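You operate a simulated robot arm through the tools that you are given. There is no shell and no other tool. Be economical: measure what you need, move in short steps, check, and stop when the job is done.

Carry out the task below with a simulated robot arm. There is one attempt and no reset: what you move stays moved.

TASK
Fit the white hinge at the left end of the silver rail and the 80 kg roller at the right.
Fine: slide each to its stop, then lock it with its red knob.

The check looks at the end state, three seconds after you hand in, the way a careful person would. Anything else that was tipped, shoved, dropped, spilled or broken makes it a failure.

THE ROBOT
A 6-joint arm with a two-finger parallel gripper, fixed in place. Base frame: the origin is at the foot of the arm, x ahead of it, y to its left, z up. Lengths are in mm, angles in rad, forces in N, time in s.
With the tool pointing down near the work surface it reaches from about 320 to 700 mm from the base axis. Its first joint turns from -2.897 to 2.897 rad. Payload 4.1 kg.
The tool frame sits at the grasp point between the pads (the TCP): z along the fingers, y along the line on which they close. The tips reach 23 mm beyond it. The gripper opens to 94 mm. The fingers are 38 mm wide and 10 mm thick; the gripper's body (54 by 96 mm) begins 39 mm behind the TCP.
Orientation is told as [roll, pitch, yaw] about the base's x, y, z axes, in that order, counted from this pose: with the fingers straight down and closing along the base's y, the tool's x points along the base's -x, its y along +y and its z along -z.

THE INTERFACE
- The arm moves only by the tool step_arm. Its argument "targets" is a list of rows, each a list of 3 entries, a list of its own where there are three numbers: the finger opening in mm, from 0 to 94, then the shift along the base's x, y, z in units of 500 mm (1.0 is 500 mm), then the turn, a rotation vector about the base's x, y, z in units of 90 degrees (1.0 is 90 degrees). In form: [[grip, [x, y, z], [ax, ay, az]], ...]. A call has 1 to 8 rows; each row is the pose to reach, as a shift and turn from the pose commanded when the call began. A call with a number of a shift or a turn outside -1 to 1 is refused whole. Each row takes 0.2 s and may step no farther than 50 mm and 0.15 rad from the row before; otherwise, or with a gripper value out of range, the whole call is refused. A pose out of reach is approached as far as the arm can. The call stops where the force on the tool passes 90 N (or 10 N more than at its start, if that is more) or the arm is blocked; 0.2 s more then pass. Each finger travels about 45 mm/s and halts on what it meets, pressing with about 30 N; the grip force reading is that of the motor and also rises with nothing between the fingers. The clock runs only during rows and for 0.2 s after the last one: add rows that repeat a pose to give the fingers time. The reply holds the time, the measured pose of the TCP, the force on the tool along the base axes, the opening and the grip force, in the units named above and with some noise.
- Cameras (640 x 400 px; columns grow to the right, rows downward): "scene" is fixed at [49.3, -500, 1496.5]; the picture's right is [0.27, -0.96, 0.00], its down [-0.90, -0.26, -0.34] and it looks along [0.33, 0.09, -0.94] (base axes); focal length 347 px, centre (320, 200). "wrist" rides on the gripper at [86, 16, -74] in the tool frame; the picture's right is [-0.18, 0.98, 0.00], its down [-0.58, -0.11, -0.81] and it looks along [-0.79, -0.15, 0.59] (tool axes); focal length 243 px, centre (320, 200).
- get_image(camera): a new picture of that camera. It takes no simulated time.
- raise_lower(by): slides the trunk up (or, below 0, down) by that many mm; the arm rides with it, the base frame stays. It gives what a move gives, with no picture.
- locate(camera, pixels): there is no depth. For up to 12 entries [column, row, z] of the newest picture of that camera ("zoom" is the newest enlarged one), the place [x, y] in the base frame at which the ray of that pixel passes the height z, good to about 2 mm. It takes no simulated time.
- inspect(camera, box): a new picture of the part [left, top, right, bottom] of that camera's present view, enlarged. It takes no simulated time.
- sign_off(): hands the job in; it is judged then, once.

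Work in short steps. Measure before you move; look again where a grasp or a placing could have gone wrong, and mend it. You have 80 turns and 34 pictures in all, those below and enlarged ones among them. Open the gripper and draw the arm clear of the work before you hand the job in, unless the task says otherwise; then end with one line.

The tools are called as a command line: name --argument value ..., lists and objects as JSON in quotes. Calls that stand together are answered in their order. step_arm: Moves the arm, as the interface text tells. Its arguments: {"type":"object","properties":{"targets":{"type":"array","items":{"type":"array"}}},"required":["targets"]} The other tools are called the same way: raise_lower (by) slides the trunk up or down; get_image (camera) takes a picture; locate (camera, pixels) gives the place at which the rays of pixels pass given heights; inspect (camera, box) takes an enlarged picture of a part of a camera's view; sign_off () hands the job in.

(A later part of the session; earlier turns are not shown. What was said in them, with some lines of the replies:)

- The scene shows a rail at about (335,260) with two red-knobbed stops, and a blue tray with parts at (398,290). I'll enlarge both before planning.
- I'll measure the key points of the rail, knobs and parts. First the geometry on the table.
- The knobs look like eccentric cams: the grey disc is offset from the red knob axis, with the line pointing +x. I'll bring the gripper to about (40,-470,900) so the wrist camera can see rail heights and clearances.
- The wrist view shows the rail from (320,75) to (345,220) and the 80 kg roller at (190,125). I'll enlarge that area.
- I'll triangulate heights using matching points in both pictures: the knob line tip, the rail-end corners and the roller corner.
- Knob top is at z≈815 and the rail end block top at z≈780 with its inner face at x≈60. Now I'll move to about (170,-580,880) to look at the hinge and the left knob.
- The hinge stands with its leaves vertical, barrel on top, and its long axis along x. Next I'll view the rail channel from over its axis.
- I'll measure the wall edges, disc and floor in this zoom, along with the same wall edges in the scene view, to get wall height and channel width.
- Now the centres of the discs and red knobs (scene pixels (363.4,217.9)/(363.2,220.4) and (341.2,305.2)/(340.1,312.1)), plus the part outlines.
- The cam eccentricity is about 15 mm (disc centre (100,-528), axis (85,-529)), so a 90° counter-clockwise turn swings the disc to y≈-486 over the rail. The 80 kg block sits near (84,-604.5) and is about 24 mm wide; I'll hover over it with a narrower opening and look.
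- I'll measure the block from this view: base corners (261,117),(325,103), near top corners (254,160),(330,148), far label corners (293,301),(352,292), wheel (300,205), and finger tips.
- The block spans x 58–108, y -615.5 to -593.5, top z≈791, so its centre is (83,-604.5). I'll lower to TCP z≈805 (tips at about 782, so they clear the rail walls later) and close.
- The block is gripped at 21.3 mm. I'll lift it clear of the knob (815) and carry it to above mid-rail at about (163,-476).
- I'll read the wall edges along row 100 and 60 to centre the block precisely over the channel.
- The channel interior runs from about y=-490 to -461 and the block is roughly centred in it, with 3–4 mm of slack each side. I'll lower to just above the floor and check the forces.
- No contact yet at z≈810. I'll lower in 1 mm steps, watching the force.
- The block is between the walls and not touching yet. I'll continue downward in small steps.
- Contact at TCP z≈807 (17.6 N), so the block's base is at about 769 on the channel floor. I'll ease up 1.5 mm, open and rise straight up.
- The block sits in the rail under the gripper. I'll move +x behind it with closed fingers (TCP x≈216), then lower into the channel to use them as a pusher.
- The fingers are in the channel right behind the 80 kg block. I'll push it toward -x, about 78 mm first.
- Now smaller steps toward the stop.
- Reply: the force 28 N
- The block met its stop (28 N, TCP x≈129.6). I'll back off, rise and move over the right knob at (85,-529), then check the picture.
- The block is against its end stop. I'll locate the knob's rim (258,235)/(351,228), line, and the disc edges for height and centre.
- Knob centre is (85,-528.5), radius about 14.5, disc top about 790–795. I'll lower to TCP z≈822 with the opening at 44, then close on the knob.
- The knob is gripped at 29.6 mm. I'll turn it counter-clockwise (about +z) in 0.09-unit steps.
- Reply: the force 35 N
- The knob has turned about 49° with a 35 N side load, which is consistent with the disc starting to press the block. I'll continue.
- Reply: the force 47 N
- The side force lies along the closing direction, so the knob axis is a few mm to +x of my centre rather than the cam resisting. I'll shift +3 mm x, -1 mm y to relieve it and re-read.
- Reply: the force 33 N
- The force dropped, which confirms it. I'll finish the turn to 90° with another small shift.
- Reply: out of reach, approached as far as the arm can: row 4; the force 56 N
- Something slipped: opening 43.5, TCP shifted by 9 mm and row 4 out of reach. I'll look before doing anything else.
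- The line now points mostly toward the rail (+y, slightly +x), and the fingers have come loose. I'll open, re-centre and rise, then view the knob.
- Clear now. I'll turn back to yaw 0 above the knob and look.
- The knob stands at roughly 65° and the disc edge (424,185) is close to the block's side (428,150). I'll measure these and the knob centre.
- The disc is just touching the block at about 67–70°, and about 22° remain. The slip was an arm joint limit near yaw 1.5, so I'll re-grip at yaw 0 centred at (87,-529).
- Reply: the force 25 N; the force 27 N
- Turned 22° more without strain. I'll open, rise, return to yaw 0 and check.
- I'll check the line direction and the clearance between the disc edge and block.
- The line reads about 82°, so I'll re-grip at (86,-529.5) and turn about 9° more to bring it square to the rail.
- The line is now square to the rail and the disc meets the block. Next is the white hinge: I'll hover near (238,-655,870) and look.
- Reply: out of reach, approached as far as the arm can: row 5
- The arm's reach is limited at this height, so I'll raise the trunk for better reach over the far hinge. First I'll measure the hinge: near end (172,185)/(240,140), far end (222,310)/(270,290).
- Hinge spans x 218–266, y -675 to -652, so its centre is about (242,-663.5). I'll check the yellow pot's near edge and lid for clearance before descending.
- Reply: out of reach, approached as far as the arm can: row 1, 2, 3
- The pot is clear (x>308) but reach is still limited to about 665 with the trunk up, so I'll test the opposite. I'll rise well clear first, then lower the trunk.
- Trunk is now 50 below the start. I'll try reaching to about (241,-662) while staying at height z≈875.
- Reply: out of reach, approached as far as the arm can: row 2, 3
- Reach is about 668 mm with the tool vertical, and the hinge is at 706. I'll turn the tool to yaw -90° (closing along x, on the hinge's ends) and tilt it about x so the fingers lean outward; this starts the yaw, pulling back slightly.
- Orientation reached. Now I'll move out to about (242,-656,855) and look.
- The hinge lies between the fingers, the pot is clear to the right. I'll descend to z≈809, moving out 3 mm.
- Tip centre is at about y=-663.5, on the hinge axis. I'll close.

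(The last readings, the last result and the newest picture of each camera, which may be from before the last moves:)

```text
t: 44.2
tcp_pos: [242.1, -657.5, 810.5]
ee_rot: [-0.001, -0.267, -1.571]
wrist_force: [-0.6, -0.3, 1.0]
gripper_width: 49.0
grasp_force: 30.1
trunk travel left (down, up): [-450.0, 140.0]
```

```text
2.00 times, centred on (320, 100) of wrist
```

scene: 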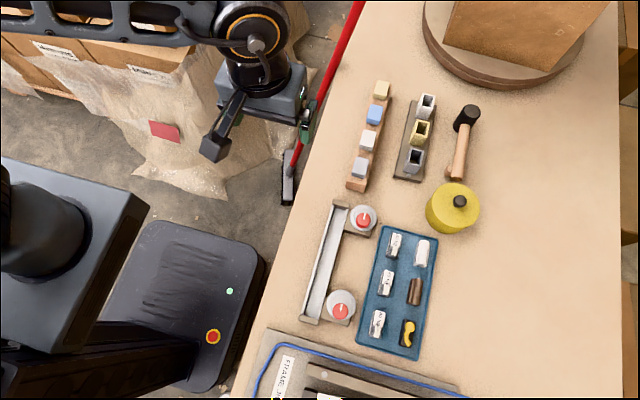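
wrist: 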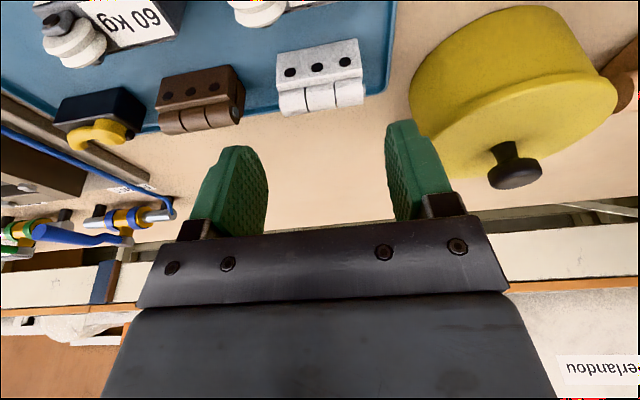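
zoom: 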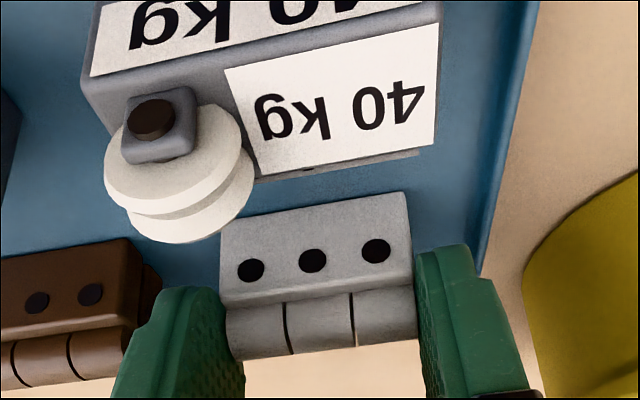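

The hinge is held by its ends at 49 mm. I'll lift it and carry it above the rail at about x=200 with the same tilt.

step_arm --targets '[[36, [0, 0, 0.06], [0, 0, 0]], [36, [0, 0, 0.13], [0, 0, 0]], [36, [-0.02, 0.09, 0.13], [0, 0, 0]], [36, [-0.04, 0.18, 0.13], [0, 0, 0]], [36, [-0.06, 0.27, 0.13], [0, 0, 0]], [36, [-0.084, 0.35, 0.13], [0, 0, 0]], [36, [-0.084, 0.376, 0.09], [0, 0, 0]], [36, [-0.084, 0.376, 0.06], [0, 0, 0]]]'

inspect --camera "wrist" --box '[180, 0, 460, 220]'

```text
t: 46.0
tcp_pos: [199.3, -470.6, 841.2]
ee_rot: [-0.001, -0.268, -1.571]
wrist_force: [0.2, -0.4, -0.9]
gripper_width: 48.7
grasp_force: 30.5
trunk travel left (down, up): [-450.0, 140.0]
```

```text
1.82 times, centred on (320, 110) of wrist
```

zoom: 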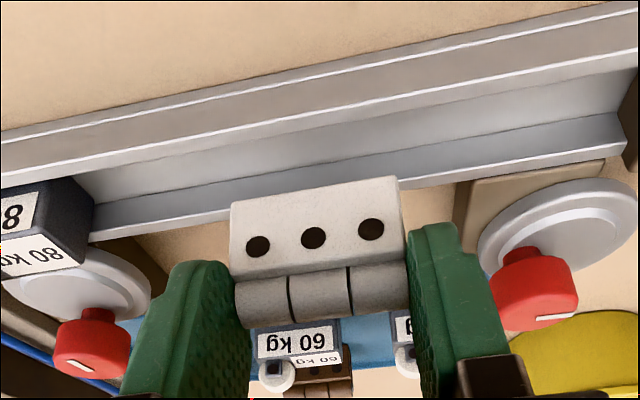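

I'll measure the hinge's lower edge and the wall edges from this view before lowering.

locate --camera "zoom" --pixels '[[232, 203, 798], [395, 178, 798], [300, 72, 764], [300, 72, 779], [300, 120, 779], [300, 128, 779], [450, 145, 769], [450, 155, 769], [450, 174, 779], [450, 181, 779], [450, 95, 779], [450, 103, 779]]'

```text
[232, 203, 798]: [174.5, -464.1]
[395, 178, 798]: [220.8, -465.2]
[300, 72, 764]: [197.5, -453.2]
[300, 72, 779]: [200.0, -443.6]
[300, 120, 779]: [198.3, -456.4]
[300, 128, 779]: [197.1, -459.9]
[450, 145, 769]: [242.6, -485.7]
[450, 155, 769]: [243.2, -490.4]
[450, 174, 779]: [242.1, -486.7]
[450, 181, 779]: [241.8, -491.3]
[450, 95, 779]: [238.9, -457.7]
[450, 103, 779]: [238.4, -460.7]
```

The hinge's near face is at y≈-464.6, inside the wall at -461, so its far face should be near -488 against -490. I'll shift +1 mm y and lower.

step_arm --targets '[[36, [0, 0.002, -0.02], [0, 0, 0]], [36, [0, 0.002, -0.04], [0, 0, 0]], [36, [0, 0.002, -0.052], [0, 0, 0]], [36, [0, 0.002, -0.055], [0, 0, 0]], [36, [0, 0.002, -0.058], [0, 0, 0]]]'

```text
t: 47.2
tcp_pos: [200.2, -469.0, 811.9]
ee_rot: [0.002, -0.272, -1.571]
wrist_force: [-1.6, -6.8, 23.7]
gripper_width: 49.2
grasp_force: 29.8
trunk travel left (down, up): [-450.0, 140.0]
```

Contact at the expected floor height (23.7 N). I'll ease up slightly, open, and rise.

step_arm --targets '[[36, [0, 0, 0.002], [0, 0, 0]], [50, [0, 0, 0.002], [0, 0, 0]], [62, [0, 0, 0.002], [0, 0, 0]], [62, [0, 0, 0.002], [0, 0, 0]], [62, [0, 0, 0.06], [0, 0, 0]], [62, [0, 0, 0.1], [0, 0, 0]]]'

inspect --camera "wrist" --box '[140, 0, 500, 225]'

```text
t: 48.6
tcp_pos: [197.9, -470.0, 861.2]
ee_rot: [0.0, -0.267, -1.571]
wrist_force: [0.3, -0.2, 0.1]
gripper_width: 62.2
grasp_force: 0.0
trunk travel left (down, up): [-450.0, 140.0]
```

```text
1.78 times, centred on (320, 112) of wrist
```

zoom: 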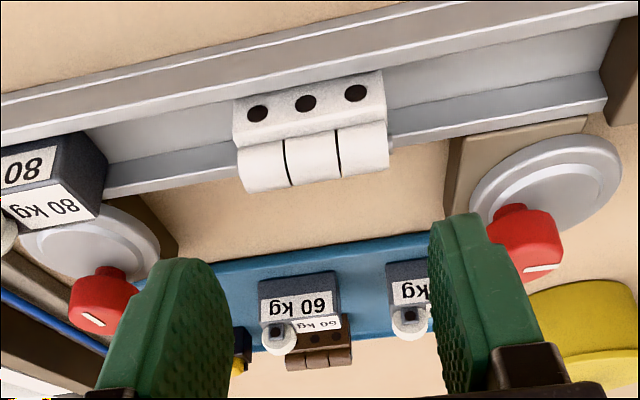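

The hinge stands upright in the channel, clear to the stop. I'll move to its -x side, close the fingers, lower, then push toward +x.

step_arm --targets '[[30, [-0.042, 0, 0], [0, 0, 0]], [0, [-0.086, 0, 0], [0, 0, 0]], [0, [-0.086, 0, 0], [0, 0, 0]], [0, [-0.086, 0, -0.05], [0, 0, 0]], [0, [-0.086, 0, -0.097], [0, 0, 0]], [0, [-0.05, 0, -0.097], [0, 0, 0]], [0, [-0.01, 0, -0.097], [0, 0, 0]], [0, [0.03, 0, -0.097], [0, 0, 0]]]'

```text
t: 50.4
tcp_pos: [214.7, -471.3, 811.7]
ee_rot: [0.0, -0.268, -1.569]
wrist_force: [-0.3, 0.2, 0.4]
gripper_width: 0.1
grasp_force: 29.9
trunk travel left (down, up): [-450.0, 140.0]
```

Now smaller steps to the stop, expected near TCP x≈240.

step_arm --targets '[[0, [0.02, 0, 0], [0, 0, 0]], [0, [0.034, 0, 0], [0, 0, 0]], [0, [0.042, 0, 0], [0, 0, 0]], [0, [0.048, 0, 0], [0, 0, 0]], [0, [0.054, 0, 0], [0, 0, 0]], [0, [0.06, 0, 0], [0, 0, 0]]]'

```text
t: 51.8
tcp_pos: [238.7, -470.5, 813.8]
ee_rot: [-0.003, -0.263, -1.574]
wrist_force: [-36.9, -1.9, 5.3]
gripper_width: 0.1
grasp_force: 30.0
trunk travel left (down, up): [-450.0, 140.0]
```

The hinge hit its stop (-37 N at TCP x≈238.7). I'll back off, rise, undo the tilt and start turning to yaw about -0.75 over the left knob.

step_arm --targets '[[0, [-0.025, 0, 0], [0, 0, 0]], [0, [-0.025, 0, 0.08], [0, 0, 0]], [0, [-0.025, 0, 0.13], [0, 0, 0]], [20, [-0.02, 0, 0.13], [0.09, 0, 0]], [40, [-0.01, 0, 0.13], [0.17, 0, 0]]]'

step_arm --targets '[[60, [0.02, -0.03, 0], [0, 0, 0.09]], [60, [0.04, -0.06, 0], [0, 0, 0.18]], [60, [0.06, -0.09, 0], [0, 0, 0.27]], [60, [0.07, -0.11, -0.01], [0, 0, 0.36]], [60, [0.073, -0.118, -0.02], [0, 0, 0.44]], [60, [0.073, -0.118, -0.02], [0, 0, 0.5]]]'

inspect --camera "wrist" --box '[140, 0, 500, 225]'

```text
t: 53.0
tcp_pos: [239.6, -469.5, 877.4]
ee_rot: [0.0, 0.001, -1.57]
wrist_force: [-0.4, 0.5, 0.5]
gripper_width: 40.0
grasp_force: 0.1
trunk travel left (down, up): [-450.0, 140.0]
```

```text
t: 54.4
tcp_pos: [275.6, -528.6, 868.7]
ee_rot: [-0.001, 0.002, -0.783]
wrist_force: [-1.1, 0.0, -0.6]
gripper_width: 60.0
grasp_force: 0.1
trunk travel left (down, up): [-450.0, 140.0]
```

```text
1.78 times, centred on (320, 112) of wrist
```

zoom: 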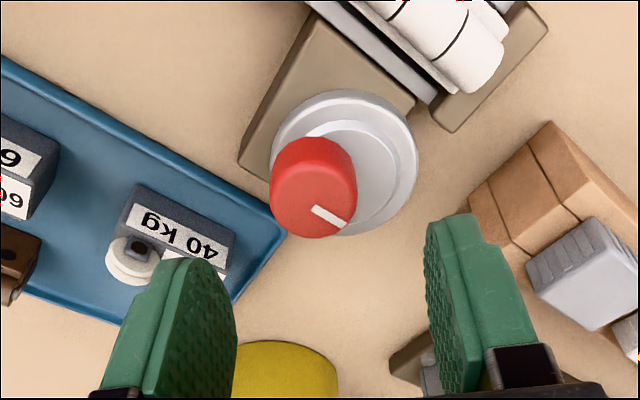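

The hinge is against the left stop. I'll locate the knob rims and line here.

locate --camera "zoom" --pixels '[[270, 200, 815], [357, 193, 815], [318, 238, 815], [312, 207, 815], [345, 224, 815], [418, 170, 788], [345, 91, 788]]'

```text
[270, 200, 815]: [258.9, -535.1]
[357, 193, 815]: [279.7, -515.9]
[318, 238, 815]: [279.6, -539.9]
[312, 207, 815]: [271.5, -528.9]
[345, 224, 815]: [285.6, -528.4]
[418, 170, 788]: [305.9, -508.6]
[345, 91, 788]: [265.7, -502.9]
```

Knob centre is about (271.8,-529). I'll shift -3.5 mm x, lower to z≈823 with opening 44, and close.

step_arm --targets '[[44, [-0.007, -0.001, 0], [0, 0, 0]], [44, [-0.007, -0.001, -0.05], [0, 0, 0]], [44, [-0.007, -0.001, -0.091], [0, 0, 0]], [34, [-0.007, -0.001, -0.091], [0, 0, 0]], [24, [-0.007, -0.001, -0.091], [0, 0, 0]], [20, [-0.007, -0.001, -0.091], [0, 0, 0]], [20, [-0.007, -0.001, -0.091], [0, 0, 0]]]'

```text
t: 56.0
tcp_pos: [272.4, -527.9, 823.9]
ee_rot: [0.002, 0.001, -0.785]
wrist_force: [7.5, 7.2, 0.3]
gripper_width: 29.3
grasp_force: 44.9
trunk travel left (down, up): [-450.0, 140.0]
```

Gripped with small side load (about 10 N along the closing line). I'll turn counter-clockwise the first 0.56 units.

step_arm --targets '[[20, [0.001, 0.001, 0], [0, 0, 0.09]], [20, [0.001, 0.001, 0], [0, 0, 0.18]], [20, [0.001, 0.001, 0], [0, 0, 0.27]], [20, [0.001, 0.001, 0], [0, 0, 0.36]], [20, [0.001, 0.001, 0], [0, 0, 0.45]], [20, [0.001, 0.001, 0], [0, 0, 0.54]]]'

```text
t: 57.4
tcp_pos: [270.3, -530.4, 822.8]
ee_rot: [-0.001, 0.001, 0.066]
wrist_force: [-12.1, -7.7, 1.3]
gripper_width: 29.5
grasp_force: 45.0
trunk travel left (down, up): [-450.0, 140.0]
```

Load is still low. I'll turn the remaining 0.46 units, following the axis by about -1 mm.

step_arm --targets '[[20, [-0.001, -0.001, 0], [0, 0, 0.09]], [20, [-0.002, -0.001, 0], [0, 0, 0.18]], [20, [-0.002, -0.001, 0], [0, 0, 0.27]], [20, [-0.002, -0.001, 0], [0, 0, 0.36]], [20, [-0.002, -0.001, 0], [0, 0, 0.46]]]'

```text
refused: row 5 steps farther than a row can; nothing moved
```

The last step was too large, so I'm splitting it.

step_arm --targets '[[20, [-0.001, -0.001, 0], [0, 0, 0.09]], [20, [-0.002, -0.001, 0], [0, 0, 0.18]], [20, [-0.002, -0.001, 0], [0, 0, 0.27]], [20, [-0.002, -0.001, 0], [0, 0, 0.36]], [20, [-0.002, -0.001, 0], [0, 0, 0.42]], [20, [-0.002, -0.001, 0], [0, 0, 0.46]]]'

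```text
t: 58.8
tcp_pos: [272.7, -530.7, 823.5]
ee_rot: [-0.002, 0.001, 0.787]
wrist_force: [-5.9, -11.9, 9.5]
gripper_width: 29.6
grasp_force: 44.1
trunk travel left (down, up): [-450.0, 140.0]
```

Turned a full 90° in grip. I'll open, rise straight up, and retreat toward the start pose for a clear scene view.

step_arm --targets '[[36, [0, 0, 0], [0, 0, 0]], [46, [0, 0, 0], [0, 0, 0]], [56, [0, 0, 0.08], [0, 0, -0.08]], [60, [0, 0, 0.16], [0, 0, -0.17]], [60, [0, 0.05, 0.24], [0, 0, -0.26]], [60, [0, 0.14, 0.27], [0, 0, -0.35]], [60, [0, 0.23, 0.3], [0, 0, -0.44]], [60, [0, 0.31, 0.33], [0, 0, -0.5]]]'

inspect --camera "scene" --box '[295, 190, 395, 340]'

```text
t: 60.6
tcp_pos: [273.6, -374.4, 989.3]
ee_rot: [-0.002, 0.0, -0.002]
wrist_force: [-0.4, -0.2, -0.3]
gripper_width: 60.0
grasp_force: 0.2
trunk travel left (down, up): [-450.0, 140.0]
```

```text
2.67 times, centred on (345, 265) of scene
```

zoom: 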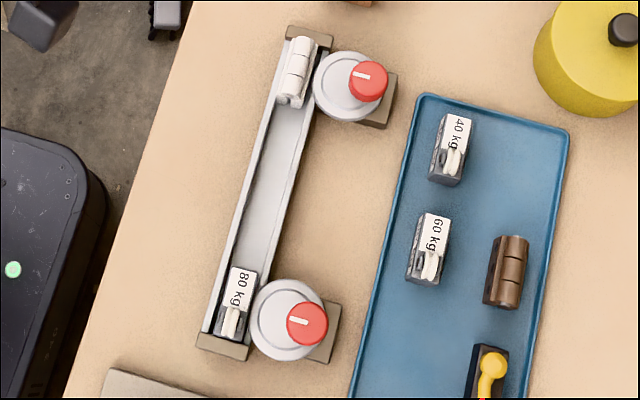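

Both parts are in place and both knobs point at the rail. I'll check the stops and disc contact up close at each end.

inspect --camera "scene" --box '[315, 192, 379, 232]'

inspect --camera "scene" --box '[297, 286, 361, 326]'

```text
10.00 times, centred on (347, 212) of scene
```

zoom: 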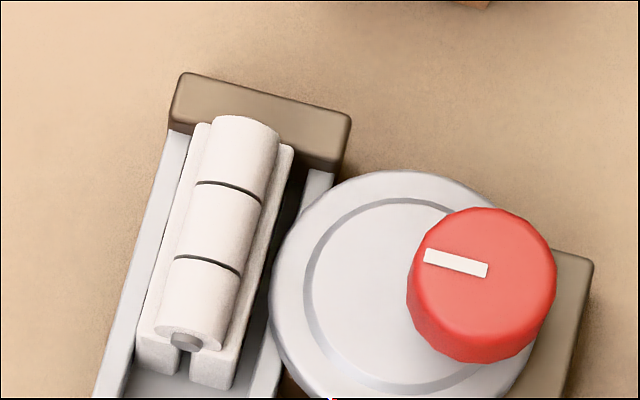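

```text
10.00 times, centred on (329, 306) of scene
```

zoom: 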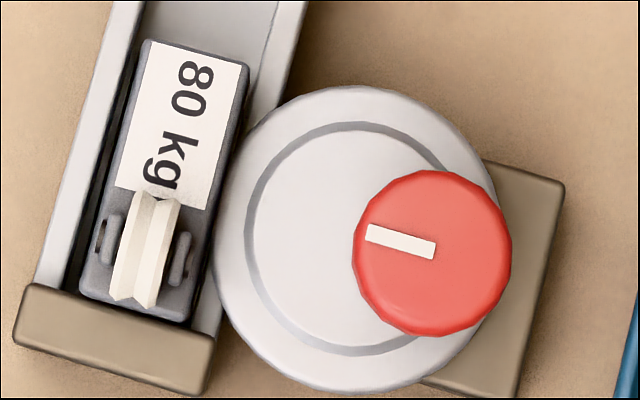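

Both lines are square to the rail. I'll check numerically that the hinge's far end and the roller's end are at the stop faces.

locate --camera "scene" --pixels '[[334.5, 204.5, 785], [344.3, 206.8, 785], [332.0, 205.2, 780], [349.3, 209.2, 780], [328.3, 227.3, 769], [338.3, 230.8, 769], [341.0, 221, 785], [342.0, 221, 788], [305.1, 315, 790], [300.6, 314.5, 780], [318, 319.7, 780], [315.2, 317.9, 790]]'

```text
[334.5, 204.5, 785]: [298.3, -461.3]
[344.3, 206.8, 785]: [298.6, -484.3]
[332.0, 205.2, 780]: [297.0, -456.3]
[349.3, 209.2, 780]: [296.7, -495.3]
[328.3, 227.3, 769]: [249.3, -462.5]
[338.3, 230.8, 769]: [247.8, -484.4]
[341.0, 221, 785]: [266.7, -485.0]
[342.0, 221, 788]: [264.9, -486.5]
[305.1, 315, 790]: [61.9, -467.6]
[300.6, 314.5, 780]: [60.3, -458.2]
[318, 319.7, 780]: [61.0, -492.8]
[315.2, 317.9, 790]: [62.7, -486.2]
```

The hinge ends at x≈298 with the stop at 297, and the roller ends at x≈62 with the stop at 60.5, so both are seated within measurement error and both knobs are turned 90°. The gripper is open and clear, so I'm handing in.

sign_off

```text
The job is handed in.
```

The white hinge is at the left stop and the 80 kg roller at the right stop, each with its red knob turned 90° to lock; I took "left" as the +x end, based on which way the label text reads.
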